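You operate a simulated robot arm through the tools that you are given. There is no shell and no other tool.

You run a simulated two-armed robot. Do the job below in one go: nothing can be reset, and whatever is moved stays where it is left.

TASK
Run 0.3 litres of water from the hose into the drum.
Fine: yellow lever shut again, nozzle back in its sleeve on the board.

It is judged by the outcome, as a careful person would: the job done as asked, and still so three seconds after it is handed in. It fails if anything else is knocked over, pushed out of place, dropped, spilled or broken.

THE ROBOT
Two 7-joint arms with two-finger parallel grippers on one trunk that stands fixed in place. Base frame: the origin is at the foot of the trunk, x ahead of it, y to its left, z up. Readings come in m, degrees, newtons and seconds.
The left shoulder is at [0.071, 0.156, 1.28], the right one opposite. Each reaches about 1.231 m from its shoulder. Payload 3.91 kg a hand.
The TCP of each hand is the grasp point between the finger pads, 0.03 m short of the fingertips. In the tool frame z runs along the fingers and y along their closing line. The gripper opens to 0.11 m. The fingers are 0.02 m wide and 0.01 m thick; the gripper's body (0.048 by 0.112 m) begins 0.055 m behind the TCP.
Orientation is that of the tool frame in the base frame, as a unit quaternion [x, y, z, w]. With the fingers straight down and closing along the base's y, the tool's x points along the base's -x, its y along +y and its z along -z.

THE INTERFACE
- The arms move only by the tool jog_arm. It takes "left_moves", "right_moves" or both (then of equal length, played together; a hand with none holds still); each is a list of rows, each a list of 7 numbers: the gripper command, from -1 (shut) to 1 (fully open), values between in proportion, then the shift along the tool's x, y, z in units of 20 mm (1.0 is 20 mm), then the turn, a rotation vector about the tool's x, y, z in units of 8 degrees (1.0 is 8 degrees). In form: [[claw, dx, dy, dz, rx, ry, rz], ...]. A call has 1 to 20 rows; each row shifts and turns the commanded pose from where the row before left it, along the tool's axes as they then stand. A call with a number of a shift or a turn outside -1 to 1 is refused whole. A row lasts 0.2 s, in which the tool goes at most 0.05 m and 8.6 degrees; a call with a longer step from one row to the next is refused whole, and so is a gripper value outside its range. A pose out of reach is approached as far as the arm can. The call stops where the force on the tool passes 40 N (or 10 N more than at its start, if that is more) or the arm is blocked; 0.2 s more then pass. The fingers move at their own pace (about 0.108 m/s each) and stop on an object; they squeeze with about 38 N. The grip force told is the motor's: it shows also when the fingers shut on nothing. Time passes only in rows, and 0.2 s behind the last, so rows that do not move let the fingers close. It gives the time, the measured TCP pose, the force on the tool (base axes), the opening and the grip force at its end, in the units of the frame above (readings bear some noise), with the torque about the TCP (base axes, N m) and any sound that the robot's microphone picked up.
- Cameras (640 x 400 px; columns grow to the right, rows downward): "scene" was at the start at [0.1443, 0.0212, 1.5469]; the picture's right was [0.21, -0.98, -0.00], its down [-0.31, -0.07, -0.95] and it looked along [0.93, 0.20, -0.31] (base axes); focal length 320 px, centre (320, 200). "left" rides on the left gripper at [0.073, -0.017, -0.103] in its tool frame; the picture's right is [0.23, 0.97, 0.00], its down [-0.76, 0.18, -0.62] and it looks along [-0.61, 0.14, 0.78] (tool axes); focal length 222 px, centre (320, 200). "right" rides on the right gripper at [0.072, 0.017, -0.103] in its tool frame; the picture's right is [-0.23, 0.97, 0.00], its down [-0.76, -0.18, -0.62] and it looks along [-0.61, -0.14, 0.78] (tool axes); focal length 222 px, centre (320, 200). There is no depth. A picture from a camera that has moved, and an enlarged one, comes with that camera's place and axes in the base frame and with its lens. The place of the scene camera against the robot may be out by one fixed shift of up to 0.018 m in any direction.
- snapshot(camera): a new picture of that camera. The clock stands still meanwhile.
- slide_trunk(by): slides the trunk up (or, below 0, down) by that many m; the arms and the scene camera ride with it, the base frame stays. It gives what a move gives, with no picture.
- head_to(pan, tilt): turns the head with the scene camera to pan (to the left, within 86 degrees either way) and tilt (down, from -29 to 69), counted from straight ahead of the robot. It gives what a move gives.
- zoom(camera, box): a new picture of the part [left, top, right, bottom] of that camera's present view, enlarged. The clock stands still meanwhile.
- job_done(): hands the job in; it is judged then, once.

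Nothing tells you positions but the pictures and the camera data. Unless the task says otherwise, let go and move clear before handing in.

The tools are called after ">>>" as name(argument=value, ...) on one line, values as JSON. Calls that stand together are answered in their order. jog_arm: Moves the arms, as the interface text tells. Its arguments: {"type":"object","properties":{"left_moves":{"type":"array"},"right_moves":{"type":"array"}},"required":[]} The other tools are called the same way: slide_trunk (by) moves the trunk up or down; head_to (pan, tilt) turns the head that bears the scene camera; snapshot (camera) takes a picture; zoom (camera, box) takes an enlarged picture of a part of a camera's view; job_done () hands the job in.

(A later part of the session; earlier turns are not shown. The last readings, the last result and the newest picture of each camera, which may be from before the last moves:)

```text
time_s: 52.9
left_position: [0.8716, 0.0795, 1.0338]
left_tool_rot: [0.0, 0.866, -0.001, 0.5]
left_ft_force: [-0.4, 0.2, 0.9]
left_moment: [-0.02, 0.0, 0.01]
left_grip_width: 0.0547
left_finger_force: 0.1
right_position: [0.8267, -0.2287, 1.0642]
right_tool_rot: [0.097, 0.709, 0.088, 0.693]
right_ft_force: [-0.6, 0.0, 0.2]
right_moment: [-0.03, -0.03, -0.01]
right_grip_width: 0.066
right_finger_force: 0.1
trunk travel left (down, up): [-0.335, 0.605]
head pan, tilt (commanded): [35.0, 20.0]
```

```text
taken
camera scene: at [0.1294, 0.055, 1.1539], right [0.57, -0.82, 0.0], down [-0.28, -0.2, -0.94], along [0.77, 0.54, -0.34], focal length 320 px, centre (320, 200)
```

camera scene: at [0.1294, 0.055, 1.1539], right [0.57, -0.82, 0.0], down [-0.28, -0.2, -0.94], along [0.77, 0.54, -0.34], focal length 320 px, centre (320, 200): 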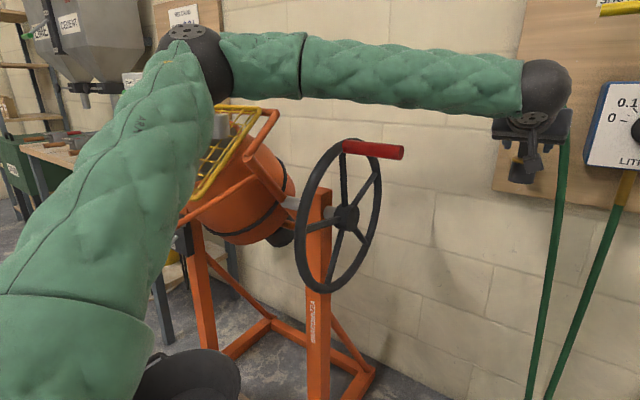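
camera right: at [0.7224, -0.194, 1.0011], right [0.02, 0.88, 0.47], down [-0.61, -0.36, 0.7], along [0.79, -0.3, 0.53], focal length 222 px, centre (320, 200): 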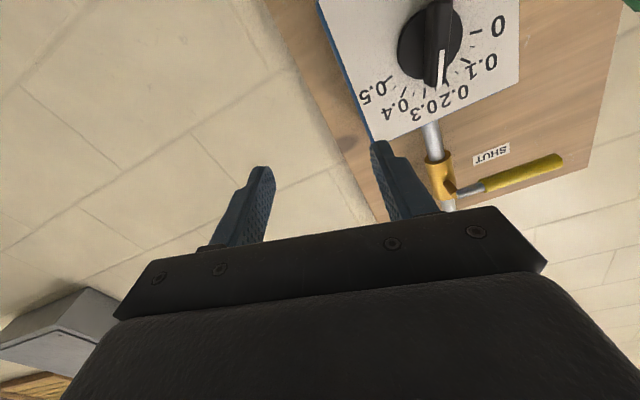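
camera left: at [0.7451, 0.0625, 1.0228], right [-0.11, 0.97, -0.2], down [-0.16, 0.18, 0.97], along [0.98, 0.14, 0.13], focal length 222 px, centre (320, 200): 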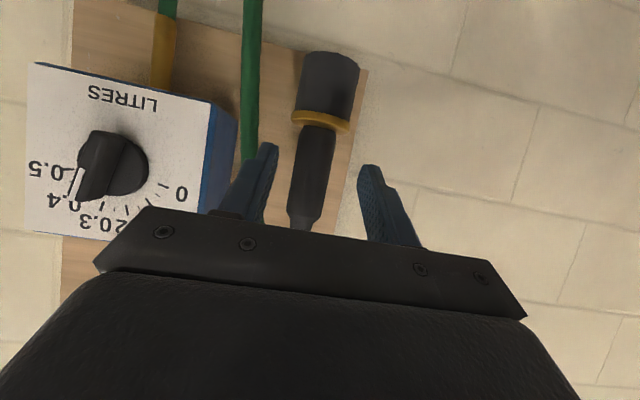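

The forearm is now well above the handle, and the wrist camera puts the nozzle axis at (0.936, 0.0775) with the ring at z≈0.982. I'll move horizontally onto the nozzle body.

>>> jog_arm(left_moves=[[0.0, -0.435, -0.025, 0.68, 0, 0, 0], [0.0, -0.435, -0.025, 0.68, 0, 0, 0], [0.0, -0.435, -0.025, 0.68, 0, 0, 0], [0.0, -0.435, -0.025, 0.68, 0, 0, 0]])

>>> snapshot(camera="left")

>>> snapshot(camera="scene")

```text
time_s: 53.9
left_position: [0.9256, 0.0816, 1.0364]
left_tool_rot: [0.0, 0.866, 0.0, 0.501]
left_ft_force: [-0.3, 0.3, 1.1]
left_moment: [0.02, -0.03, 0.02]
left_grip_width: 0.0549
left_finger_force: 0.1
left hand out of reach, approached as far as the arm can: row 4
right_position: [0.8264, -0.2307, 1.0649]
right_tool_rot: [0.095, 0.708, 0.089, 0.694]
right_ft_force: [-0.2, 0.1, 0.7]
right_moment: [0.02, 0.01, 0.0]
right_grip_width: 0.0658
right_finger_force: 0.2
trunk travel left (down, up): [-0.335, 0.605]
head pan, tilt (commanded): [35.0, 20.0]
```

```text
taken
camera left: at [0.798, 0.0647, 1.0247], right [-0.11, 0.97, -0.2], down [-0.16, 0.18, 0.97], along [0.98, 0.14, 0.14], focal length 222 px, centre (320, 200)
```

left: 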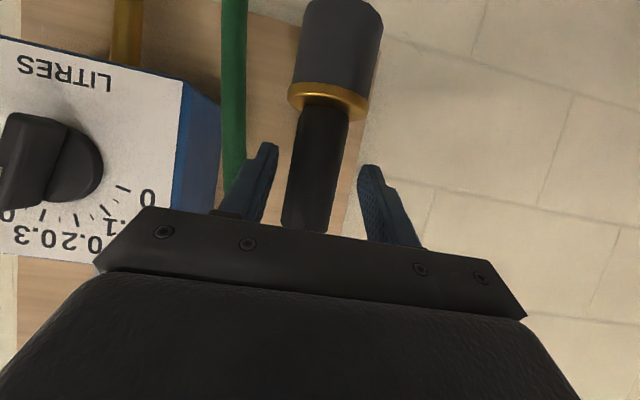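

```text
taken
camera scene: at [0.1287, 0.0547, 1.1542], right [0.57, -0.82, 0.0], down [-0.28, -0.2, -0.94], along [0.77, 0.54, -0.34], focal length 320 px, centre (320, 200)
```

scene: 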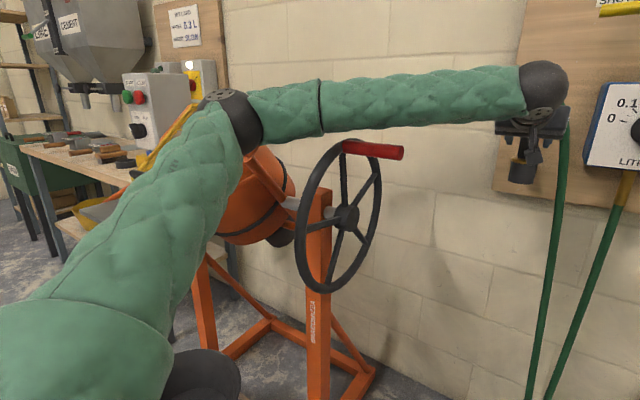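

>>> jog_arm(left_moves=[[0.0, 0, -0.2, 0, 0, 0, 0], [0.0, -0.1, 0, 0.17, 0, 0, 0], [0.0, -0.1, 0, 0.17, 0, 0, 0]])

>>> zoom(camera="left", box=[200, 60, 440, 260])

```text
time_s: 54.7
left_position: [0.9266, 0.0819, 1.0346]
left_tool_rot: [0.0, 0.866, -0.001, 0.5]
left_ft_force: [-0.4, -0.3, -1.0]
left_moment: [0.02, 0.01, 0.04]
left_grip_width: 0.0552
left_finger_force: 0.1
left hand out of reach, approached as far as the arm can: row 2
right_position: [0.8274, -0.2298, 1.0638]
right_tool_rot: [0.096, 0.709, 0.088, 0.693]
right_ft_force: [-0.9, -0.3, -0.3]
right_moment: [-0.01, -0.02, 0.0]
right_grip_width: 0.0662
right_finger_force: 0.1
trunk travel left (down, up): [-0.335, 0.605]
head pan, tilt (commanded): [35.0, 20.0]
```

```text
2.00 times, centred on (320, 160) of left
camera zoom: at [0.8005, 0.0649, 1.0229], right [-0.11, 0.97, -0.2], down [-0.16, 0.18, 0.97], along [0.98, 0.14, 0.13], focal length 444 px, centre (320, 280)
```

zoom: 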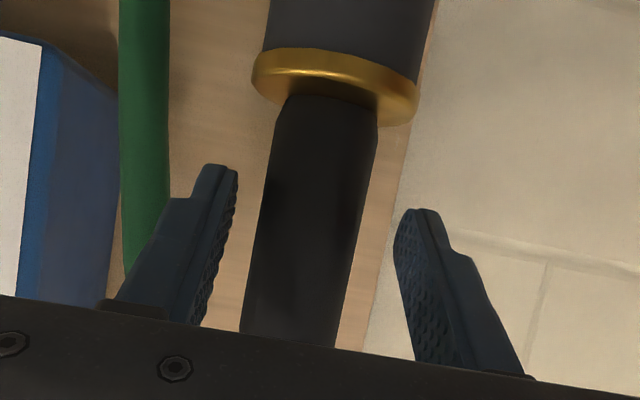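

The nozzle body sits centred between the fingers, so I'll close on it.

>>> jog_arm(left_moves=[[-0.3, 0, 0, 0, 0, 0, 0], [-0.6, 0, 0, 0, 0, 0, 0], [-1, 0, 0, 0, 0, 0, 0], [-1, 0, 0, 0, 0, 0, 0]])

>>> zoom(camera="left", box=[200, 60, 440, 260])

```text
time_s: 55.7
left_position: [0.9265, 0.0818, 1.0335]
left_tool_rot: [0.0, 0.866, 0.0, 0.5]
left_ft_force: [0.8, 2.2, 0.6]
left_moment: [0.16, 0.05, 0.04]
left_grip_width: 0.0324
left_finger_force: 37.9
right_position: [0.828, -0.2297, 1.0627]
right_tool_rot: [0.095, 0.709, 0.089, 0.693]
right_ft_force: [0.5, -0.5, 0.4]
right_moment: [-0.02, -0.02, 0.0]
right_grip_width: 0.066
right_finger_force: 0.0
trunk travel left (down, up): [-0.335, 0.605]
head pan, tilt (commanded): [35.0, 20.0]
```

```text
2.00 times, centred on (320, 160) of left
camera zoom: at [0.8005, 0.0649, 1.0229], right [-0.11, 0.97, -0.2], down [-0.16, 0.18, 0.97], along [0.98, 0.14, 0.13], focal length 444 px, centre (320, 280)
```

zoom: 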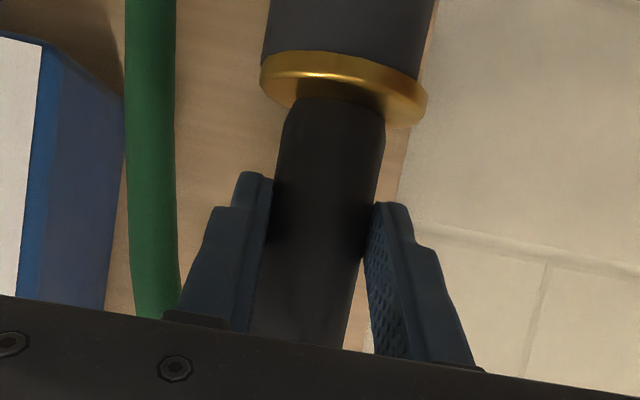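

The grip is firm at 32 mm wide; I'll remember this pose (0.9265, 0.0818, 1.0335) for putting the nozzle back. Now I'll lift straight up out of the sleeve.

>>> jog_arm(left_moves=[[-1, -0.433, 0, -0.25, 0, 0, 0], [-1, -0.433, 0, -0.25, 0, 0, 0], [-1, -0.866, 0, -0.5, 0, 0, 0], [-1, -0.866, 0, -0.5, 0, 0, 0]])

>>> snapshot(camera="left")

>>> head_to(pan=0, tilt=15)

>>> snapshot(camera="scene")

```text
time_s: 56.7
left_position: [0.9234, 0.0855, 1.074]
left_tool_rot: [0.001, 0.866, -0.001, 0.5]
left_ft_force: [2.9, -13.2, -2.6]
left_moment: [-1.18, -0.26, -0.26]
left_grip_width: 0.0332
left_finger_force: 38.0
left hand out of reach, approached as far as the arm can: row 1, 3, 4
right_position: [0.8275, -0.2316, 1.0623]
right_tool_rot: [0.096, 0.709, 0.088, 0.693]
right_ft_force: [0.2, -0.3, 0.6]
right_moment: [0.0, -0.02, -0.01]
right_grip_width: 0.0659
right_finger_force: 0.0
trunk travel left (down, up): [-0.335, 0.605]
head pan, tilt (commanded): [35.0, 20.0]
```

```text
taken
camera left: at [0.7983, 0.0679, 1.0629], right [-0.11, 0.97, -0.2], down [-0.16, 0.18, 0.97], along [0.98, 0.14, 0.14], focal length 222 px, centre (320, 200)
```

left: 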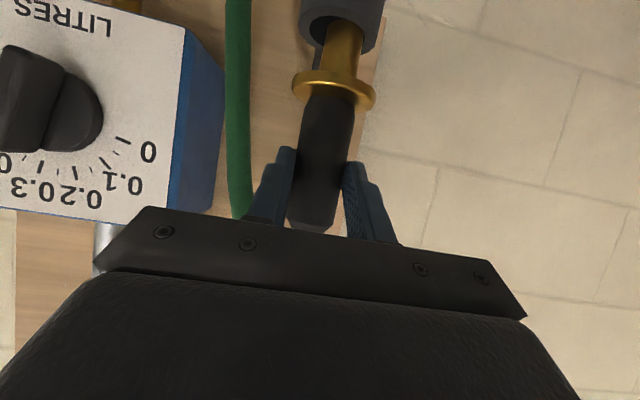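

```text
time_s: 57.7
left_position: [0.9249, 0.0865, 1.0739]
left_tool_rot: [0.0, 0.866, 0.0, 0.501]
left_ft_force: [3.4, -12.7, 0.9]
left_moment: [-1.18, -0.3, -0.24]
left_grip_width: 0.0331
left_finger_force: 38.2
right_position: [0.8277, -0.2298, 1.0636]
right_tool_rot: [0.095, 0.709, 0.088, 0.693]
right_ft_force: [-0.5, -0.1, 0.9]
right_moment: [-0.03, 0.01, -0.02]
right_grip_width: 0.0661
right_finger_force: 0.0
trunk travel left (down, up): [-0.335, 0.605]
head pan, tilt (commanded): [0.0, 15.0]
```

```text
taken
camera scene: at [0.1467, 0.0006, 1.1621], right [0.0, -1.0, 0.0], down [-0.26, 0.0, -0.97], along [0.97, 0.0, -0.26], focal length 320 px, centre (320, 200)
```

scene: 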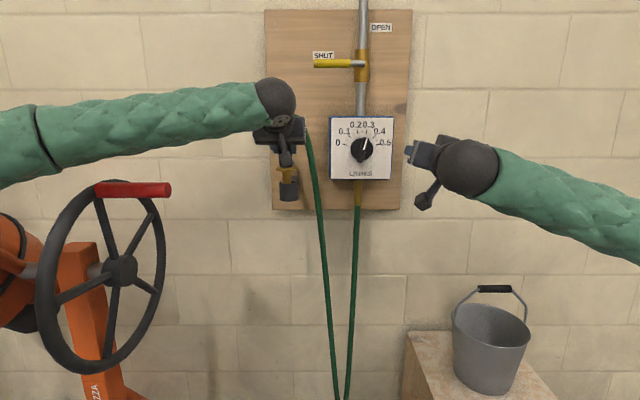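

The gold flange belongs to the nozzle, with a gold spout below it still partly in the sleeve; the hand drifted about 4 mm sideways. I'll correct that and use the trunk to lift it straight out.

>>> jog_arm(left_moves=[[-1, 0, -0.2, 0, 0, 0, 0]])

>>> slide_trunk(by=0.03)

>>> snapshot(camera="left")

```text
time_s: 58.1
left_position: [0.9222, 0.0855, 1.0728]
left_tool_rot: [-0.001, 0.867, 0.001, 0.499]
left_ft_force: [8.6, -10.5, -0.2]
left_moment: [-0.88, -0.83, -0.25]
left_grip_width: 0.0332
left_finger_force: 37.7
left hand out of reach, approached as far as the arm can: row 1
right_position: [0.8284, -0.229, 1.0631]
right_tool_rot: [0.095, 0.709, 0.088, 0.693]
right_ft_force: [0.3, 0.1, 0.1]
right_moment: [0.05, -0.03, -0.02]
right_grip_width: 0.066
right_finger_force: 0.2
trunk travel left (down, up): [-0.335, 0.605]
head pan, tilt (commanded): [0.0, 15.0]
```

```text
time_s: 58.9
left_position: [0.9229, 0.0873, 1.1029]
left_tool_rot: [-0.001, 0.866, 0.0, 0.5]
left_ft_force: [-0.1, -2.0, -1.7]
left_moment: [-0.21, -0.02, -0.07]
left_grip_width: 0.0327
left_finger_force: 38.1
right_position: [0.8289, -0.2292, 1.0932]
right_tool_rot: [0.096, 0.709, 0.089, 0.693]
right_ft_force: [0.6, 0.2, -0.6]
right_moment: [-0.03, -0.03, -0.02]
right_grip_width: 0.0661
right_finger_force: 0.0
trunk travel left (down, up): [-0.365, 0.575]
head pan, tilt (commanded): [0.0, 15.0]
```

```text
taken
camera left: at [0.7962, 0.0691, 1.0914], right [-0.11, 0.97, -0.2], down [-0.16, 0.18, 0.97], along [0.98, 0.14, 0.13], focal length 222 px, centre (320, 200)
```

left: 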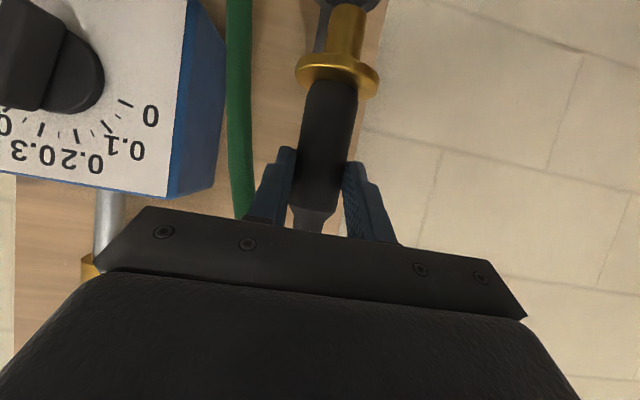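

>>> slide_trunk(by=0.05)

>>> snapshot(camera="left")

>>> snapshot(camera="scene")

```text
time_s: 59.8
left_position: [0.9231, 0.0853, 1.1527]
left_tool_rot: [0.0, 0.866, -0.001, 0.5]
left_ft_force: [-0.5, 1.5, -2.7]
left_moment: [0.22, 0.06, 0.14]
left_grip_width: 0.0329
left_finger_force: 37.9
right_position: [0.8277, -0.2292, 1.1425]
right_tool_rot: [0.095, 0.709, 0.088, 0.693]
right_ft_force: [-0.4, 0.1, 0.3]
right_moment: [-0.03, -0.03, -0.01]
right_grip_width: 0.0657
right_finger_force: 0.0
trunk travel left (down, up): [-0.415, 0.525]
head pan, tilt (commanded): [0.0, 15.0]
```

```text
taken
camera left: at [0.7963, 0.0685, 1.1415], right [-0.11, 0.97, -0.2], down [-0.16, 0.18, 0.97], along [0.98, 0.14, 0.13], focal length 222 px, centre (320, 200)
```

left: 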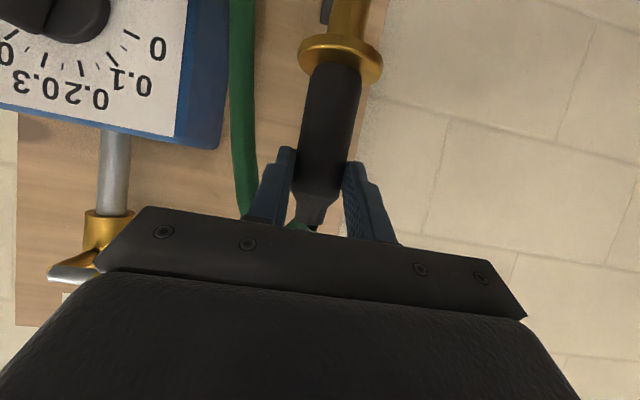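

```text
taken
camera scene: at [0.1472, 0.0015, 1.2418], right [0.0, -1.0, 0.0], down [-0.26, 0.0, -0.97], along [0.97, 0.0, -0.26], focal length 320 px, centre (320, 200)
```

scene: 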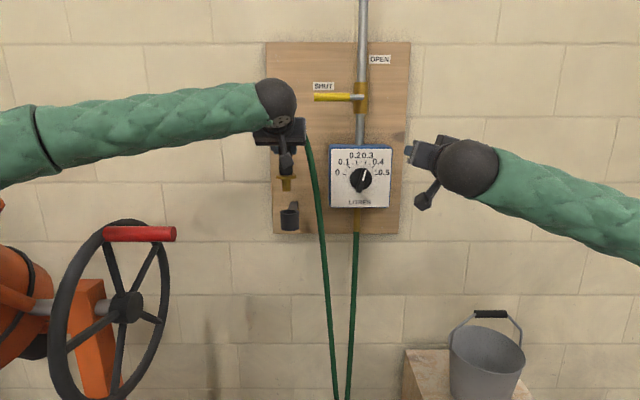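

The nozzle is out of the sleeve, but between views it seems to have shifted down in the grip. I'll wait a moment and look again to see whether it is slipping.

>>> jog_arm(left_moves=[[-1, 0, 0, 0, 0, 0, 0], [-1, 0, 0, 0, 0, 0, 0], [-1, 0, 0, 0, 0, 0, 0]])

>>> snapshot(camera="left")

>>> zoom(camera="scene", box=[235, 70, 335, 240])

```text
time_s: 60.6
left_position: [0.9218, 0.0861, 1.1533]
left_tool_rot: [0.0, 0.866, 0.0, 0.5]
left_ft_force: [0.0, -0.6, -2.2]
left_moment: [0.01, 0.04, 0.01]
left_grip_width: 0.0327
left_finger_force: 38.0
right_position: [0.8268, -0.2304, 1.1438]
right_tool_rot: [0.096, 0.709, 0.088, 0.694]
right_ft_force: [0.7, -0.4, -0.2]
right_moment: [0.0, -0.02, -0.01]
right_grip_width: 0.066
right_finger_force: 0.0
trunk travel left (down, up): [-0.415, 0.525]
head pan, tilt (commanded): [0.0, 15.0]
```

```text
taken
camera left: at [0.7958, 0.0686, 1.1422], right [-0.11, 0.97, -0.2], down [-0.16, 0.18, 0.97], along [0.98, 0.14, 0.14], focal length 222 px, centre (320, 200)
```

left: 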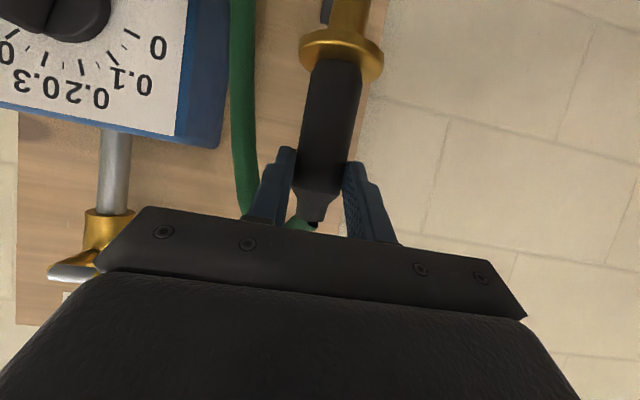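

```text
2.35 times, centred on (285, 155) of scene
camera zoom: at [0.1468, 0.0015, 1.242], right [0.0, -1.0, 0.0], down [-0.26, 0.0, -0.97], along [0.97, 0.0, -0.26], focal length 752 px, centre (402, 306)
```

zoom: 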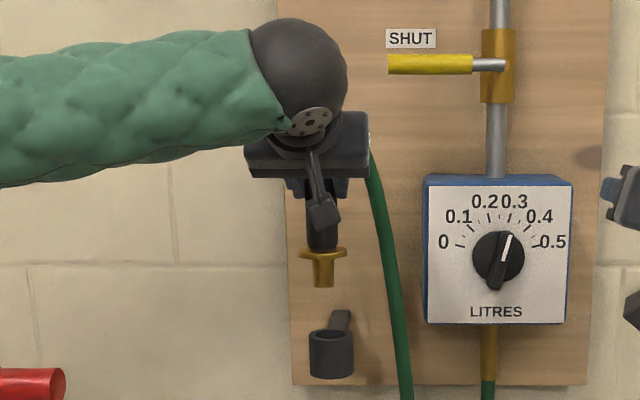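

The nozzle is creeping down through the grip at roughly 6 mm/s, so I must set it back in the sleeve and regrip lower down. I'll correct the lateral offset while lowering it straight over the sleeve.

>>> jog_arm(left_moves=[[-1, 0.6, -0.13, 0.46, 0, 0, 0], [-1, 0.6, -0.13, 0.46, 0, 0, 0]])

>>> snapshot(camera="left")

>>> zoom(camera="scene", box=[235, 70, 335, 240])

```text
time_s: 61.2
left_position: [0.9252, 0.0828, 1.1226]
left_tool_rot: [0.0, 0.866, -0.001, 0.5]
left_ft_force: [-0.8, -0.4, -1.4]
left_moment: [-0.01, 0.04, -0.02]
left_grip_width: 0.0326
left_finger_force: 38.0
right_position: [0.8282, -0.2296, 1.1431]
right_tool_rot: [0.095, 0.709, 0.089, 0.694]
right_ft_force: [1.3, 0.3, 0.1]
right_moment: [0.02, 0.0, -0.01]
right_grip_width: 0.0658
right_finger_force: 0.0
trunk travel left (down, up): [-0.415, 0.525]
head pan, tilt (commanded): [0.0, 15.0]
```

```text
taken
camera left: at [0.7991, 0.0649, 1.1117], right [-0.11, 0.97, -0.2], down [-0.16, 0.18, 0.97], along [0.98, 0.14, 0.13], focal length 222 px, centre (320, 200)
```

left: 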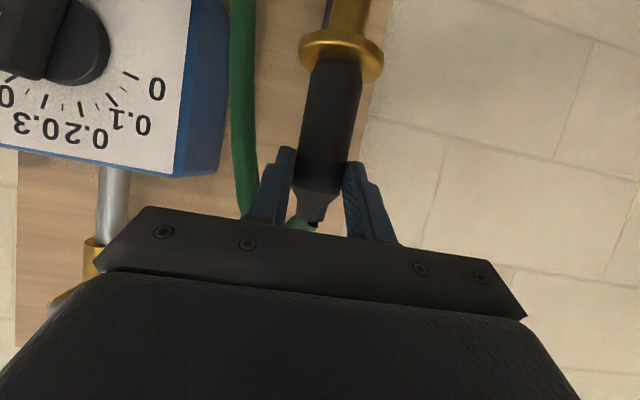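

```text
2.35 times, centred on (285, 155) of scene
camera zoom: at [0.1469, 0.0015, 1.242], right [0.0, -1.0, 0.0], down [-0.26, 0.0, -0.97], along [0.97, 0.0, -0.26], focal length 752 px, centre (402, 306)
```

zoom: 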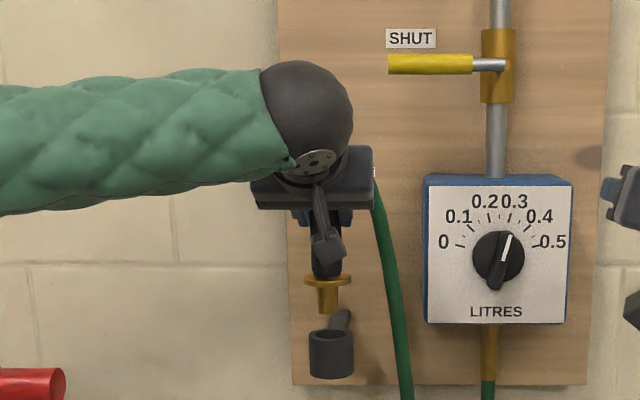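

Pose is aligned again to within about 1.5 mm. I'll lower the spout into the sleeve.

>>> jog_arm(left_moves=[[-1, 0.84, -0.05, 0.52, 0, 0, 0], [-1, 0.866, 0, 0.5, 0, 0, 0], [-1, 0.5, 0, 0.29, 0, 0, 0]])

>>> snapshot(camera="left")

>>> zoom(camera="scene", box=[235, 70, 335, 240])

```text
time_s: 62.0
left_position: [0.9255, 0.0788, 1.0728]
left_tool_rot: [0.0, 0.866, -0.001, 0.5]
left_ft_force: [0.9, 0.9, -2.0]
left_moment: [-0.01, 0.07, 0.01]
left_grip_width: 0.0327
left_finger_force: 37.6
right_position: [0.8272, -0.2301, 1.1426]
right_tool_rot: [0.095, 0.709, 0.089, 0.693]
right_ft_force: [-0.4, -0.2, 0.1]
right_moment: [0.0, 0.01, 0.02]
right_grip_width: 0.0657
right_finger_force: 0.1
trunk travel left (down, up): [-0.415, 0.525]
head pan, tilt (commanded): [0.0, 15.0]
```

```text
taken
camera left: at [0.7993, 0.0614, 1.0608], right [-0.11, 0.97, -0.2], down [-0.16, 0.18, 0.97], along [0.98, 0.14, 0.13], focal length 222 px, centre (320, 200)
```

left: 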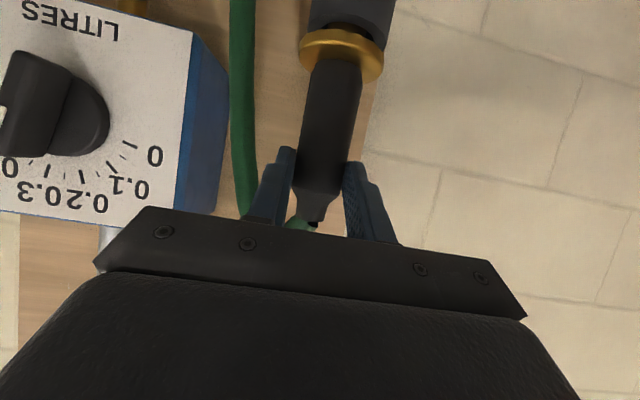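

```text
2.35 times, centred on (285, 155) of scene
camera zoom: at [0.1471, 0.0016, 1.242], right [0.0, -1.0, 0.0], down [-0.26, 0.0, -0.97], along [0.97, 0.0, -0.26], focal length 752 px, centre (402, 306)
```

zoom: 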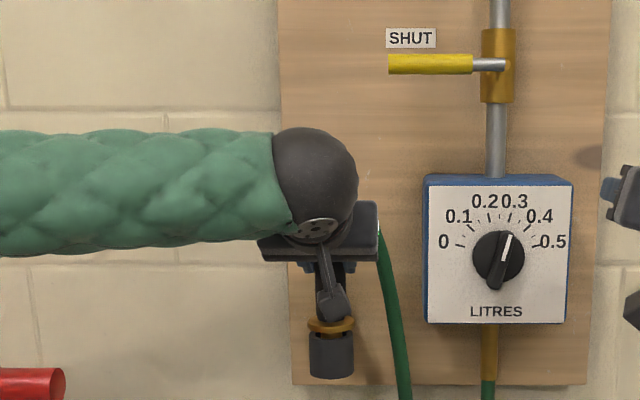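

The spout is back in the sleeve and the nozzle has not slipped further. I'll seat it, release it, and take a lower grip just above the flange using the trunk.

>>> jog_arm(left_moves=[[-1, 0.4, 0, 0.23, 0, 0, 0], [-0.4, 0, 0, 0, 0, 0, 0], [0.0, 0, 0, 0, 0, 0, 0], [0.0, 0, 0, 0, 0, 0, 0]])

>>> snapshot(camera="left")

>>> zoom(camera="scene", box=[235, 70, 335, 240])

```text
time_s: 63.0
left_position: [0.9249, 0.0802, 1.0641]
left_tool_rot: [0.0, 0.865, -0.001, 0.501]
left_ft_force: [0.4, -0.1, -0.7]
left_moment: [0.0, 0.03, -0.01]
left_grip_width: 0.0552
left_finger_force: 0.0
right_position: [0.8275, -0.2303, 1.1447]
right_tool_rot: [0.095, 0.709, 0.088, 0.693]
right_ft_force: [-0.7, -0.6, 0.0]
right_moment: [-0.01, 0.0, 0.01]
right_grip_width: 0.0662
right_finger_force: 0.0
trunk travel left (down, up): [-0.415, 0.525]
head pan, tilt (commanded): [0.0, 15.0]
```

```text
taken
camera left: at [0.7986, 0.0617, 1.0521], right [-0.11, 0.97, -0.2], down [-0.16, 0.18, 0.97], along [0.98, 0.14, 0.14], focal length 222 px, centre (320, 200)
```

left: 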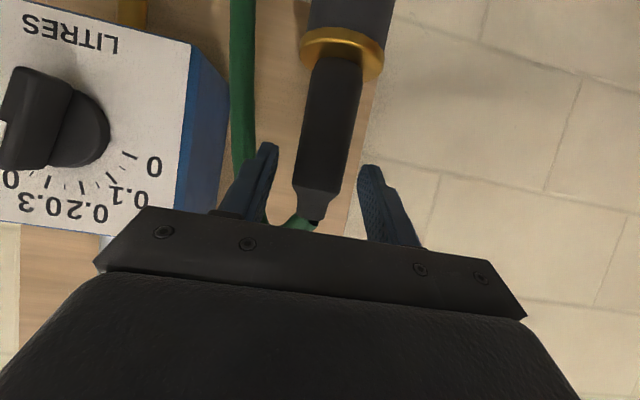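

```text
2.35 times, centred on (285, 155) of scene
camera zoom: at [0.1465, 0.0015, 1.2421], right [0.0, -1.0, 0.0], down [-0.26, 0.0, -0.97], along [0.97, 0.0, -0.26], focal length 752 px, centre (402, 306)
```

zoom: 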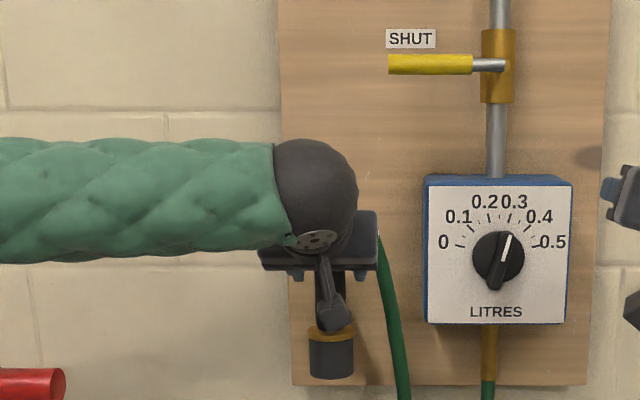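

>>> slide_trunk(by=-0.045)

>>> snapshot(camera="left")

```text
time_s: 63.8
left_position: [0.9242, 0.079, 1.0196]
left_tool_rot: [0.0, 0.866, -0.001, 0.501]
left_ft_force: [-0.7, -0.1, 0.0]
left_moment: [0.0, -0.03, 0.0]
left_grip_width: 0.0549
left_finger_force: 0.0
right_position: [0.827, -0.2297, 1.0992]
right_tool_rot: [0.096, 0.708, 0.088, 0.694]
right_ft_force: [0.4, 0.5, -0.7]
right_moment: [0.03, -0.03, 0.0]
right_grip_width: 0.0662
right_finger_force: 0.0
trunk travel left (down, up): [-0.37, 0.57]
head pan, tilt (commanded): [0.0, 15.0]
```

```text
taken
camera left: at [0.7983, 0.0617, 1.0077], right [-0.11, 0.97, -0.2], down [-0.16, 0.18, 0.97], along [0.98, 0.14, 0.14], focal length 222 px, centre (320, 200)
```

left: 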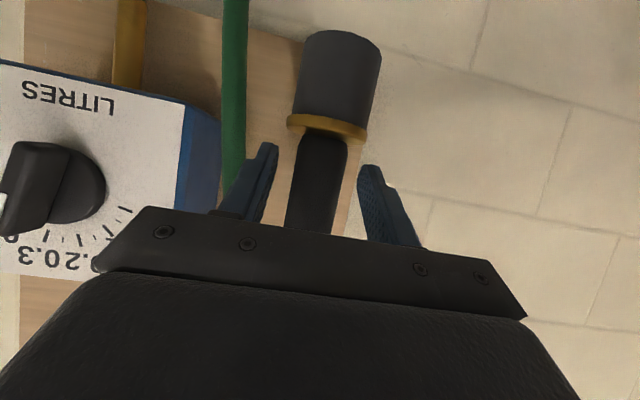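

>>> jog_arm(left_moves=[[-0.3, 0, 0, 0, 0, 0, 0], [-0.6, 0, 0, 0, 0, 0, 0], [-1, 0, 0, 0, 0, 0, 0], [-1, 0, 0, 0, 0, 0, 0]])

>>> snapshot(camera="left")

>>> slide_trunk(by=0.07)

>>> snapshot(camera="left")

```text
time_s: 64.8
left_position: [0.9242, 0.0798, 1.0174]
left_tool_rot: [0.0, 0.866, 0.0, 0.5]
left_ft_force: [-0.6, 0.3, 0.6]
left_moment: [-0.02, 0.03, 0.0]
left_grip_width: 0.0327
left_finger_force: 38.1
right_position: [0.8275, -0.2302, 1.0984]
right_tool_rot: [0.095, 0.709, 0.088, 0.694]
right_ft_force: [-0.7, 0.4, -0.2]
right_moment: [-0.02, 0.02, -0.01]
right_grip_width: 0.066
right_finger_force: 0.0
trunk travel left (down, up): [-0.37, 0.57]
head pan, tilt (commanded): [0.0, 15.0]
```

```text
taken
camera left: at [0.7987, 0.0617, 1.0069], right [-0.11, 0.97, -0.2], down [-0.16, 0.18, 0.97], along [0.98, 0.14, 0.14], focal length 222 px, centre (320, 200)
```

left: 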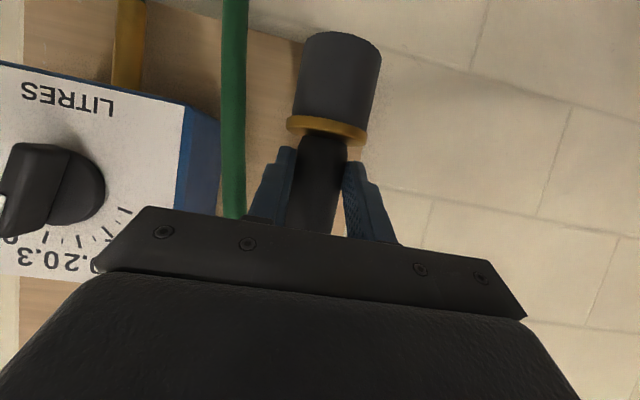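

```text
time_s: 65.9
left_position: [0.9258, 0.0785, 1.0879]
left_tool_rot: [0.0, 0.866, -0.001, 0.501]
left_ft_force: [0.0, -0.6, -2.3]
left_moment: [-0.01, 0.04, 0.0]
left_grip_width: 0.0328
left_finger_force: 38.5
right_position: [0.8293, -0.2297, 1.1676]
right_tool_rot: [0.095, 0.709, 0.089, 0.693]
right_ft_force: [0.0, -0.7, 0.5]
right_moment: [0.02, 0.0, 0.0]
right_grip_width: 0.066
right_finger_force: 0.1
trunk travel left (down, up): [-0.44, 0.5]
head pan, tilt (commanded): [0.0, 15.0]
```

```text
taken
camera left: at [0.7993, 0.0617, 1.0762], right [-0.11, 0.97, -0.2], down [-0.16, 0.18, 0.97], along [0.98, 0.14, 0.13], focal length 222 px, centre (320, 200)
```

left: 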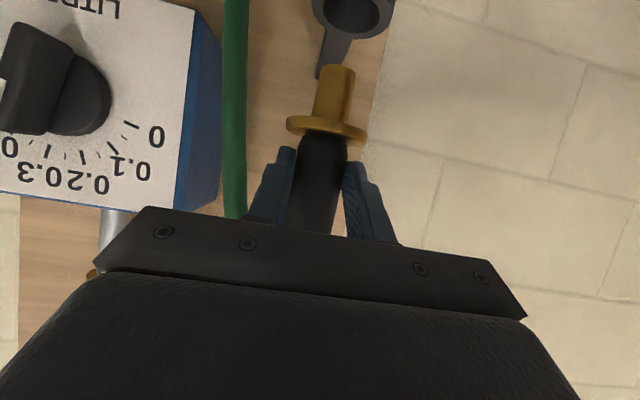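

No slip this time: the nozzle came out cleanly and is held 3 cm above its flange. I'll carry it back and up, away from the board, checking the grip halfway.

>>> jog_arm(left_moves=[[-1, 0.07, 0.05, -0.5, 0, 0, 0], [-1, 0.14, 0.055, -0.965, 0, 0, 0], [-1, 0.14, 0.055, -0.965, 0, 0, 0], [-1, 0.14, 0.055, -0.965, 0, 0, 0], [-1, 0.14, 0.055, -0.965, 0, 0, 0], [-1, 0.14, 0.055, -0.965, 0, 0, 0], [-1, 0.14, 0.055, -0.965, 0, 0, 0], [-1, 0.14, 0.055, -0.965, 0, 0, 0]])

>>> snapshot(camera="left")

>>> snapshot(camera="scene")

```text
time_s: 67.7
left_position: [0.7869, 0.0891, 1.1427]
left_tool_rot: [0.0, 0.865, 0.0, 0.501]
left_ft_force: [-0.3, -0.8, -1.6]
left_moment: [0.0, 0.09, 0.01]
left_grip_width: 0.0325
left_finger_force: 38.3
right_position: [0.8263, -0.2306, 1.1699]
right_tool_rot: [0.095, 0.708, 0.089, 0.694]
right_ft_force: [0.1, 0.1, -0.5]
right_moment: [0.01, 0.05, -0.03]
right_grip_width: 0.0658
right_finger_force: 0.0
trunk travel left (down, up): [-0.44, 0.5]
head pan, tilt (commanded): [0.0, 15.0]
```

```text
taken
camera left: at [0.6615, 0.0715, 1.1312], right [-0.11, 0.97, -0.2], down [-0.16, 0.18, 0.97], along [0.98, 0.14, 0.14], focal length 222 px, centre (320, 200)
```

left: 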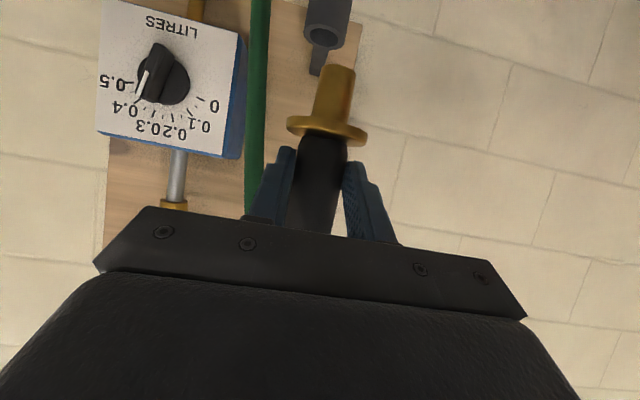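

```text
taken
camera scene: at [0.1459, 0.0014, 1.2672], right [0.0, -1.0, 0.0], down [-0.26, 0.0, -0.97], along [0.97, 0.0, -0.26], focal length 320 px, centre (320, 200)
```

scene: 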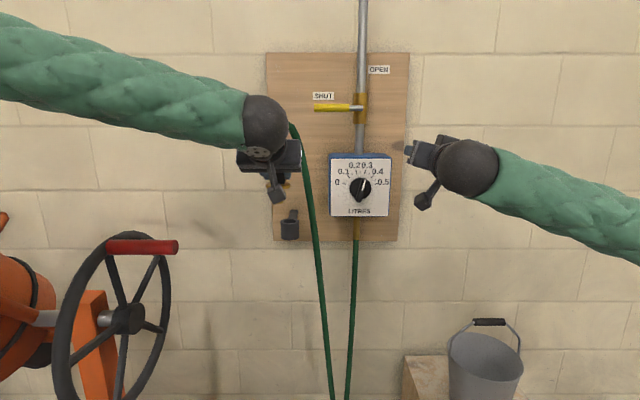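

The nozzle is held without slipping. I'll carry on back and up.

>>> jog_arm(left_moves=[[-1, 0.14, 0.2, -0.965, 0, 0, 0], [-1, 0.14, 0.2, -0.965, 0, 0, 0], [-1, 0.14, 0.2, -0.965, 0, 0, 0], [-1, 0.14, 0.2, -0.965, 0, 0, 0], [-1, 0.14, 0.2, -0.965, 0, 0, 0], [-1, 0.14, 0.2, -0.965, 0, 0, 0], [-1, 0.14, 0.2, -0.965, 0, 0, 0], [-1, 0.14, 0.2, -0.965, 0, 0, 0], [-1, 0.14, 0.2, -0.965, 0, 0, 0]])

>>> head_to(pan=25, tilt=25)

>>> snapshot(camera="scene")

>>> snapshot(camera="left")

```text
time_s: 69.7
left_position: [0.6247, 0.1243, 1.2088]
left_tool_rot: [-0.001, 0.866, 0.0, 0.501]
left_ft_force: [0.1, -0.1, -2.5]
left_moment: [0.0, 0.05, 0.02]
left_grip_width: 0.0327
left_finger_force: 38.2
right_position: [0.8268, -0.2287, 1.1694]
right_tool_rot: [0.096, 0.708, 0.088, 0.694]
right_ft_force: [0.4, -0.2, 0.0]
right_moment: [0.01, 0.0, 0.02]
right_grip_width: 0.0661
right_finger_force: 0.0
trunk travel left (down, up): [-0.44, 0.5]
head pan, tilt (commanded): [0.0, 15.0]
```

```text
time_s: 70.6
left_position: [0.6261, 0.1252, 1.208]
left_tool_rot: [-0.001, 0.866, 0.0, 0.501]
left_ft_force: [-0.6, -0.1, -1.8]
left_moment: [-0.01, 0.07, 0.0]
left_grip_width: 0.0326
left_finger_force: 38.1
right_position: [0.8268, -0.2291, 1.1686]
right_tool_rot: [0.096, 0.708, 0.088, 0.694]
right_ft_force: [0.5, -0.6, 0.1]
right_moment: [0.02, -0.04, 0.0]
right_grip_width: 0.0661
right_finger_force: 0.0
trunk travel left (down, up): [-0.44, 0.5]
head pan, tilt (commanded): [25.0, 25.0]
```

```text
taken
camera scene: at [0.1365, 0.0404, 1.2509], right [0.42, -0.91, 0.0], down [-0.38, -0.18, -0.91], along [0.82, 0.38, -0.42], focal length 320 px, centre (320, 200)
```

scene: 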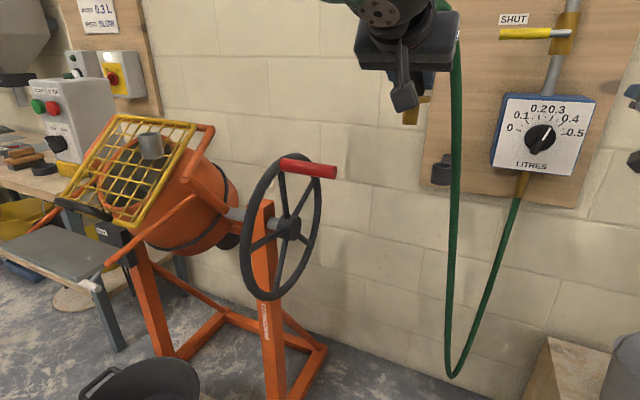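

```text
taken
camera left: at [0.5001, 0.1068, 1.1962], right [-0.11, 0.97, -0.2], down [-0.16, 0.18, 0.97], along [0.98, 0.14, 0.14], focal length 222 px, centre (320, 200)
```

left: 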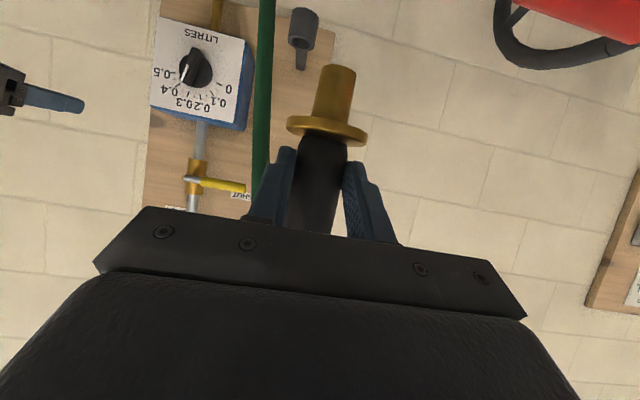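

The grip holds and the hose hangs freely. The pipe top is at about (0.60, 0.675, 1.07). I'll swing left over the wheel with good height, turning the hand gradually to the left.

>>> jog_arm(left_moves=[[-1, 0.029, 0.99, -0.22, -0.271, 0, -0.156], [-1, 0.029, 0.99, -0.22, -0.271, 0, -0.156], [-1, 0.029, 0.99, -0.22, -0.271, 0, -0.156], [-1, 0.029, 0.99, -0.22, -0.271, 0, -0.156], [-1, -0.059, 0.99, -0.07, -0.271, 0, -0.156], [-1, -0.059, 0.99, -0.07, -0.271, 0, -0.156], [-1, -0.059, 0.99, -0.07, -0.271, 0, -0.156], [-1, -0.059, 0.99, -0.07, -0.271, 0, -0.156]])

>>> head_to(pan=45, tilt=20)

>>> snapshot(camera="scene")

>>> snapshot(camera="left")

```text
time_s: 72.4
left_position: [0.5822, 0.2792, 1.2196]
left_tool_rot: [-0.15, 0.853, 0.085, 0.493]
left_ft_force: [-0.8, 0.2, -2.3]
left_moment: [-0.03, 0.03, -0.01]
left_grip_width: 0.0323
left_finger_force: 38.1
right_position: [0.8261, -0.2289, 1.1702]
right_tool_rot: [0.094, 0.708, 0.087, 0.694]
right_ft_force: [-0.4, 0.5, 0.0]
right_moment: [0.02, -0.02, -0.01]
right_grip_width: 0.0658
right_finger_force: 0.0
trunk travel left (down, up): [-0.44, 0.5]
head pan, tilt (commanded): [25.0, 25.0]
```

```text
time_s: 73.2
left_position: [0.5841, 0.2793, 1.2207]
left_tool_rot: [-0.151, 0.853, 0.086, 0.493]
left_ft_force: [-0.3, -0.4, -2.3]
left_moment: [-0.01, 0.06, -0.01]
left_grip_width: 0.0327
left_finger_force: 38.3
right_position: [0.8275, -0.2287, 1.168]
right_tool_rot: [0.096, 0.708, 0.088, 0.694]
right_ft_force: [0.3, 0.3, -0.1]
right_moment: [0.01, 0.01, 0.01]
right_grip_width: 0.0661
right_finger_force: 0.1
trunk travel left (down, up): [-0.44, 0.5]
head pan, tilt (commanded): [45.0, 20.0]
```

```text
taken
camera scene: at [0.1188, 0.0675, 1.2589], right [0.71, -0.71, 0.0], down [-0.24, -0.24, -0.94], along [0.66, 0.66, -0.34], focal length 320 px, centre (320, 200)
```

scene: 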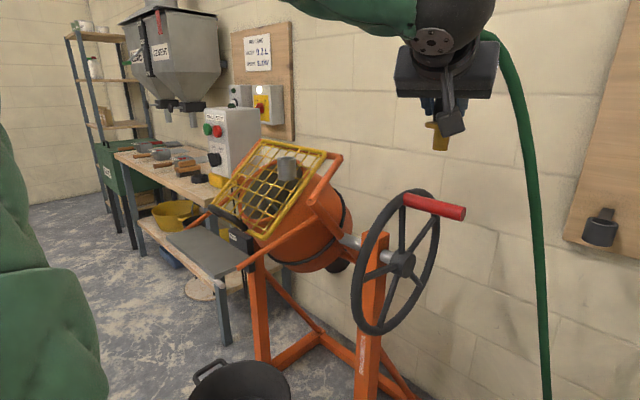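

```text
taken
camera left: at [0.4707, 0.2187, 1.2094], right [-0.44, 0.88, -0.2], down [-0.21, 0.11, 0.97], along [0.87, 0.47, 0.14], focal length 222 px, centre (320, 200)
```

left: 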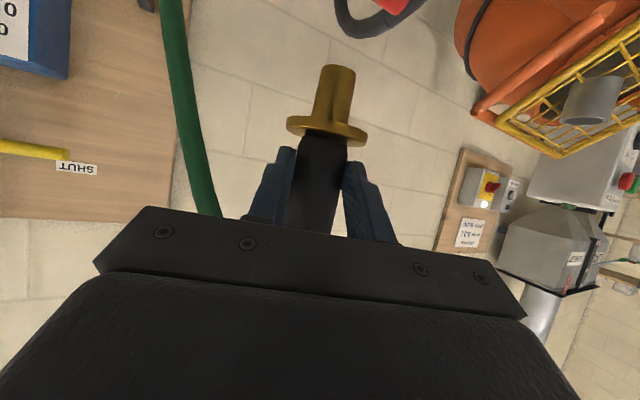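

The hose trails freely and the pipe is in the wrist camera's view. I'll continue left towards a point short of the pipe, turning the hand to about 45°.

>>> jog_arm(left_moves=[[-1, -0.18, 0.85, 0.312, -0.2165, 0, -0.125], [-1, -0.18, 0.85, 0.312, -0.2165, 0, -0.125], [-1, -0.18, 0.85, 0.312, -0.2165, 0, -0.125], [-1, -0.18, 0.85, 0.312, -0.2165, 0, -0.125], [-1, -0.238, 0.79, 0.412, -0.2165, 0, -0.125], [-1, -0.238, 0.79, 0.412, -0.2165, 0, -0.125], [-1, -0.238, 0.79, 0.412, -0.2165, 0, -0.125], [-1, -0.238, 0.79, 0.412, -0.2165, 0, -0.125], [-1, -0.29, 0.72, 0.5, -0.2165, 0, -0.125], [-1, -0.29, 0.72, 0.5, -0.2165, 0, -0.125], [-1, -0.29, 0.72, 0.5, -0.2165, 0, -0.125], [-1, -0.29, 0.72, 0.5, -0.2165, 0, -0.125]])

>>> snapshot(camera="scene")

>>> snapshot(camera="left")

```text
time_s: 75.8
left_position: [0.5799, 0.5005, 1.2221]
left_tool_rot: [-0.325, 0.803, 0.186, 0.464]
left_ft_force: [0.6, 0.1, -1.9]
left_moment: [-0.04, 0.03, 0.03]
left_grip_width: 0.0326
left_finger_force: 38.2
right_position: [0.8279, -0.229, 1.1694]
right_tool_rot: [0.096, 0.709, 0.086, 0.694]
right_ft_force: [0.7, 0.7, 0.5]
right_moment: [0.0, -0.01, -0.04]
right_grip_width: 0.0661
right_finger_force: 0.1
trunk travel left (down, up): [-0.44, 0.5]
head pan, tilt (commanded): [45.0, 20.0]
```

```text
taken
camera scene: at [0.1188, 0.068, 1.259], right [0.71, -0.71, 0.0], down [-0.24, -0.24, -0.94], along [0.66, 0.66, -0.34], focal length 320 px, centre (320, 200)
```

scene: 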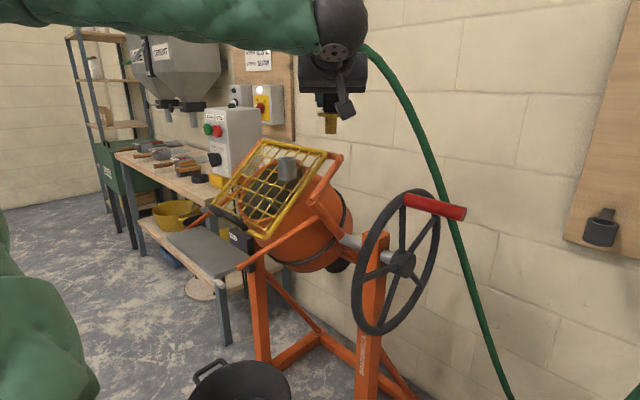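

```text
taken
camera left: at [0.5015, 0.3996, 1.2117], right [-0.76, 0.62, -0.2], down [-0.24, 0.02, 0.97], along [0.61, 0.78, 0.13], focal length 222 px, centre (320, 200)
```

left: 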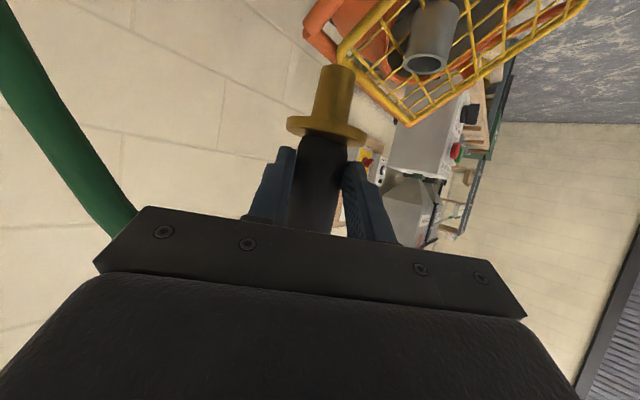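

The left hand is close to the pipe, and two views put the pipe's mouth at about (0.600, 0.668, 1.069). I'll zoom in to confirm before moving above it.

>>> zoom(camera="left", box=[290, 0, 550, 160])

>>> zoom(camera="scene", box=[220, 60, 380, 240])

```text
2.46 times, centred on (420, 80) of left
camera zoom: at [0.5015, 0.3996, 1.2117], right [-0.76, 0.62, -0.2], down [-0.24, 0.02, 0.97], along [0.61, 0.78, 0.13], focal length 547 px, centre (74, 495)
```

zoom: 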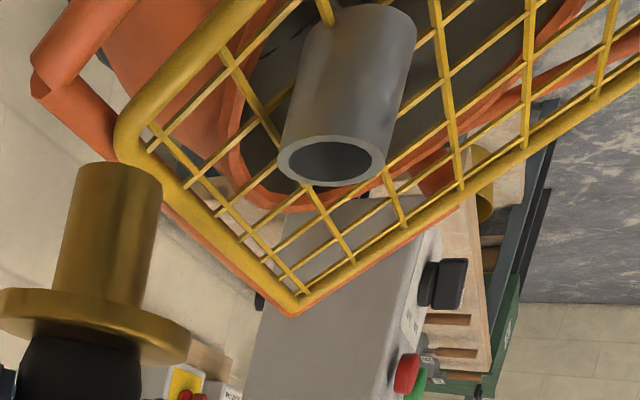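

```text
2.22 times, centred on (300, 150) of scene
camera zoom: at [0.1188, 0.068, 1.259], right [0.71, -0.71, 0.0], down [-0.24, -0.24, -0.94], along [0.66, 0.66, -0.34], focal length 710 px, centre (364, 311)
```

zoom: 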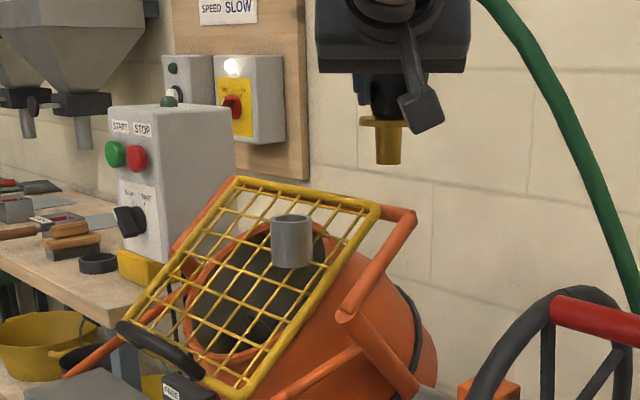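

The pipe's bore is about 35 mm and the spout about 25 mm, so there is roughly ±5 mm of room. I'll move the nozzle to directly above the pipe mouth, keeping it high.

>>> jog_arm(left_moves=[[-1, -0.43, 0.76, 0.743, 0, 0, 0], [-1, -0.43, 0.76, 0.743, 0, 0, 0], [-1, -0.43, 0.76, 0.743, 0, 0, 0], [-1, -0.43, 0.76, 0.743, 0, 0, 0], [-1, -0.43, 0.76, 0.743, 0, 0, 0], [-1, -0.43, 0.76, 0.743, 0, 0, 0], [-1, -0.43, 0.76, 0.743, 0, 0, 0]])

>>> snapshot(camera="left")

>>> snapshot(camera="scene")

```text
time_s: 77.4
left_position: [0.5957, 0.6619, 1.2212]
left_tool_rot: [-0.324, 0.803, 0.186, 0.464]
left_ft_force: [-0.4, -0.4, -1.7]
left_moment: [-0.04, 0.04, -0.01]
left_grip_width: 0.0328
left_finger_force: 38.0
right_position: [0.8276, -0.2283, 1.1694]
right_tool_rot: [0.096, 0.709, 0.087, 0.694]
right_ft_force: [0.8, 0.4, -0.2]
right_moment: [0.02, 0.03, 0.03]
right_grip_width: 0.0658
right_finger_force: 0.0
trunk travel left (down, up): [-0.44, 0.5]
head pan, tilt (commanded): [45.0, 20.0]
```

```text
taken
camera left: at [0.516, 0.5618, 1.2103], right [-0.76, 0.62, -0.2], down [-0.24, 0.02, 0.97], along [0.61, 0.78, 0.13], focal length 222 px, centre (320, 200)
```

left: 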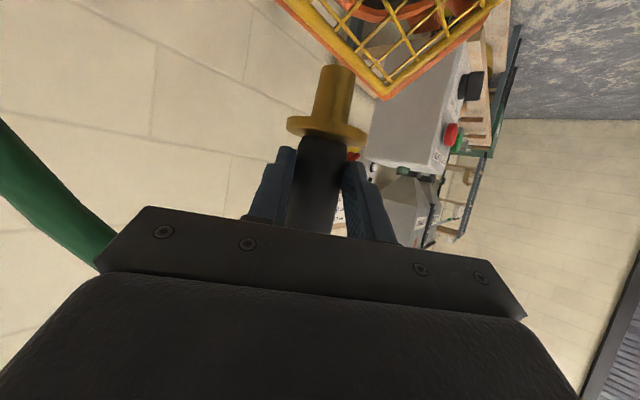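

```text
taken
camera scene: at [0.119, 0.0684, 1.2589], right [0.71, -0.71, 0.0], down [-0.24, -0.24, -0.94], along [0.66, 0.66, -0.34], focal length 320 px, centre (320, 200)
```

scene: 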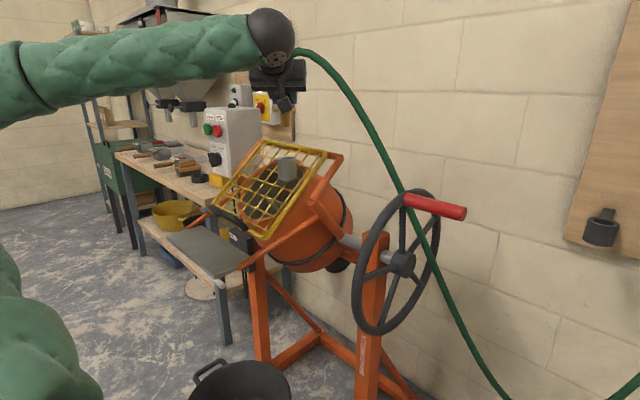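

>>> zoom(camera="scene", box=[230, 50, 350, 200])

```text
2.67 times, centred on (290, 125) of scene
camera zoom: at [0.119, 0.0684, 1.2589], right [0.71, -0.71, 0.0], down [-0.24, -0.24, -0.94], along [0.66, 0.66, -0.34], focal length 852 px, centre (400, 400)
```

zoom: 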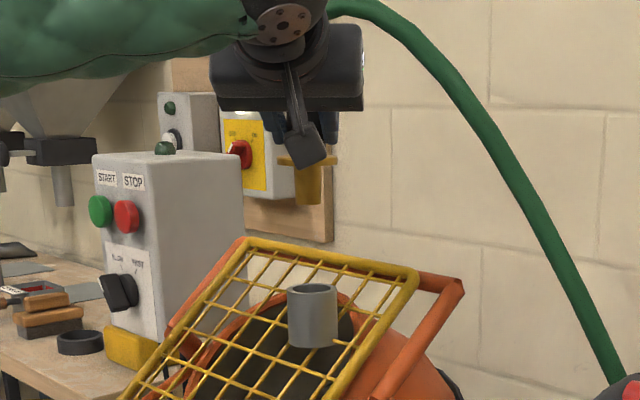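

Seen from the scene camera, the nozzle lines up sideways with the pipe to within a millimetre. I'll lower it until the tip is just above the mouth and check again.

>>> jog_arm(left_moves=[[-1, 0.671, 0, 0.3875, 0, 0, 0], [-1, 0.671, 0, 0.3875, 0, 0, 0], [-1, 0.671, 0, 0.3875, 0, 0, 0], [-1, 0.5, 0, 0.289, 0, 0, 0]])

>>> zoom(camera="scene", box=[260, 100, 320, 180])

>>> snapshot(camera="left")

```text
time_s: 78.4
left_position: [0.5941, 0.6598, 1.1626]
left_tool_rot: [-0.325, 0.803, 0.186, 0.464]
left_ft_force: [0.0, 0.1, -2.4]
left_moment: [-0.07, 0.06, -0.01]
left_grip_width: 0.0326
left_finger_force: 37.8
right_position: [0.8286, -0.2296, 1.1697]
right_tool_rot: [0.095, 0.708, 0.088, 0.694]
right_ft_force: [0.3, -0.2, -0.1]
right_moment: [-0.01, 0.04, 0.03]
right_grip_width: 0.0661
right_finger_force: 0.0
trunk travel left (down, up): [-0.44, 0.5]
head pan, tilt (commanded): [45.0, 20.0]
```

```text
5.00 times, centred on (290, 140) of scene
camera zoom: at [0.1188, 0.0678, 1.259], right [0.71, -0.71, 0.0], down [-0.24, -0.24, -0.94], along [0.66, 0.66, -0.34], focal length 1598 px, centre (470, 500)
```

zoom: 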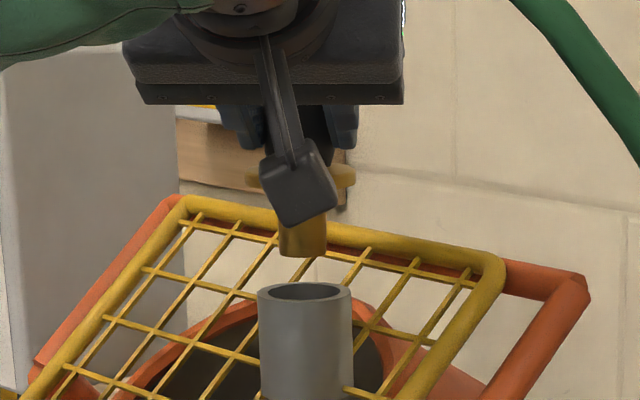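

```text
taken
camera left: at [0.5147, 0.5598, 1.152], right [-0.76, 0.62, -0.2], down [-0.24, 0.02, 0.97], along [0.61, 0.78, 0.13], focal length 222 px, centre (320, 200)
```

left: 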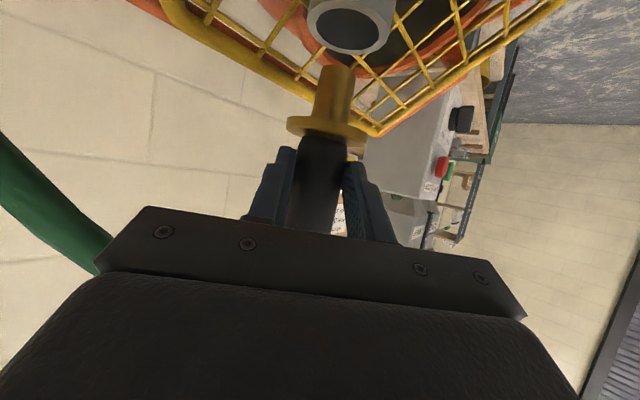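

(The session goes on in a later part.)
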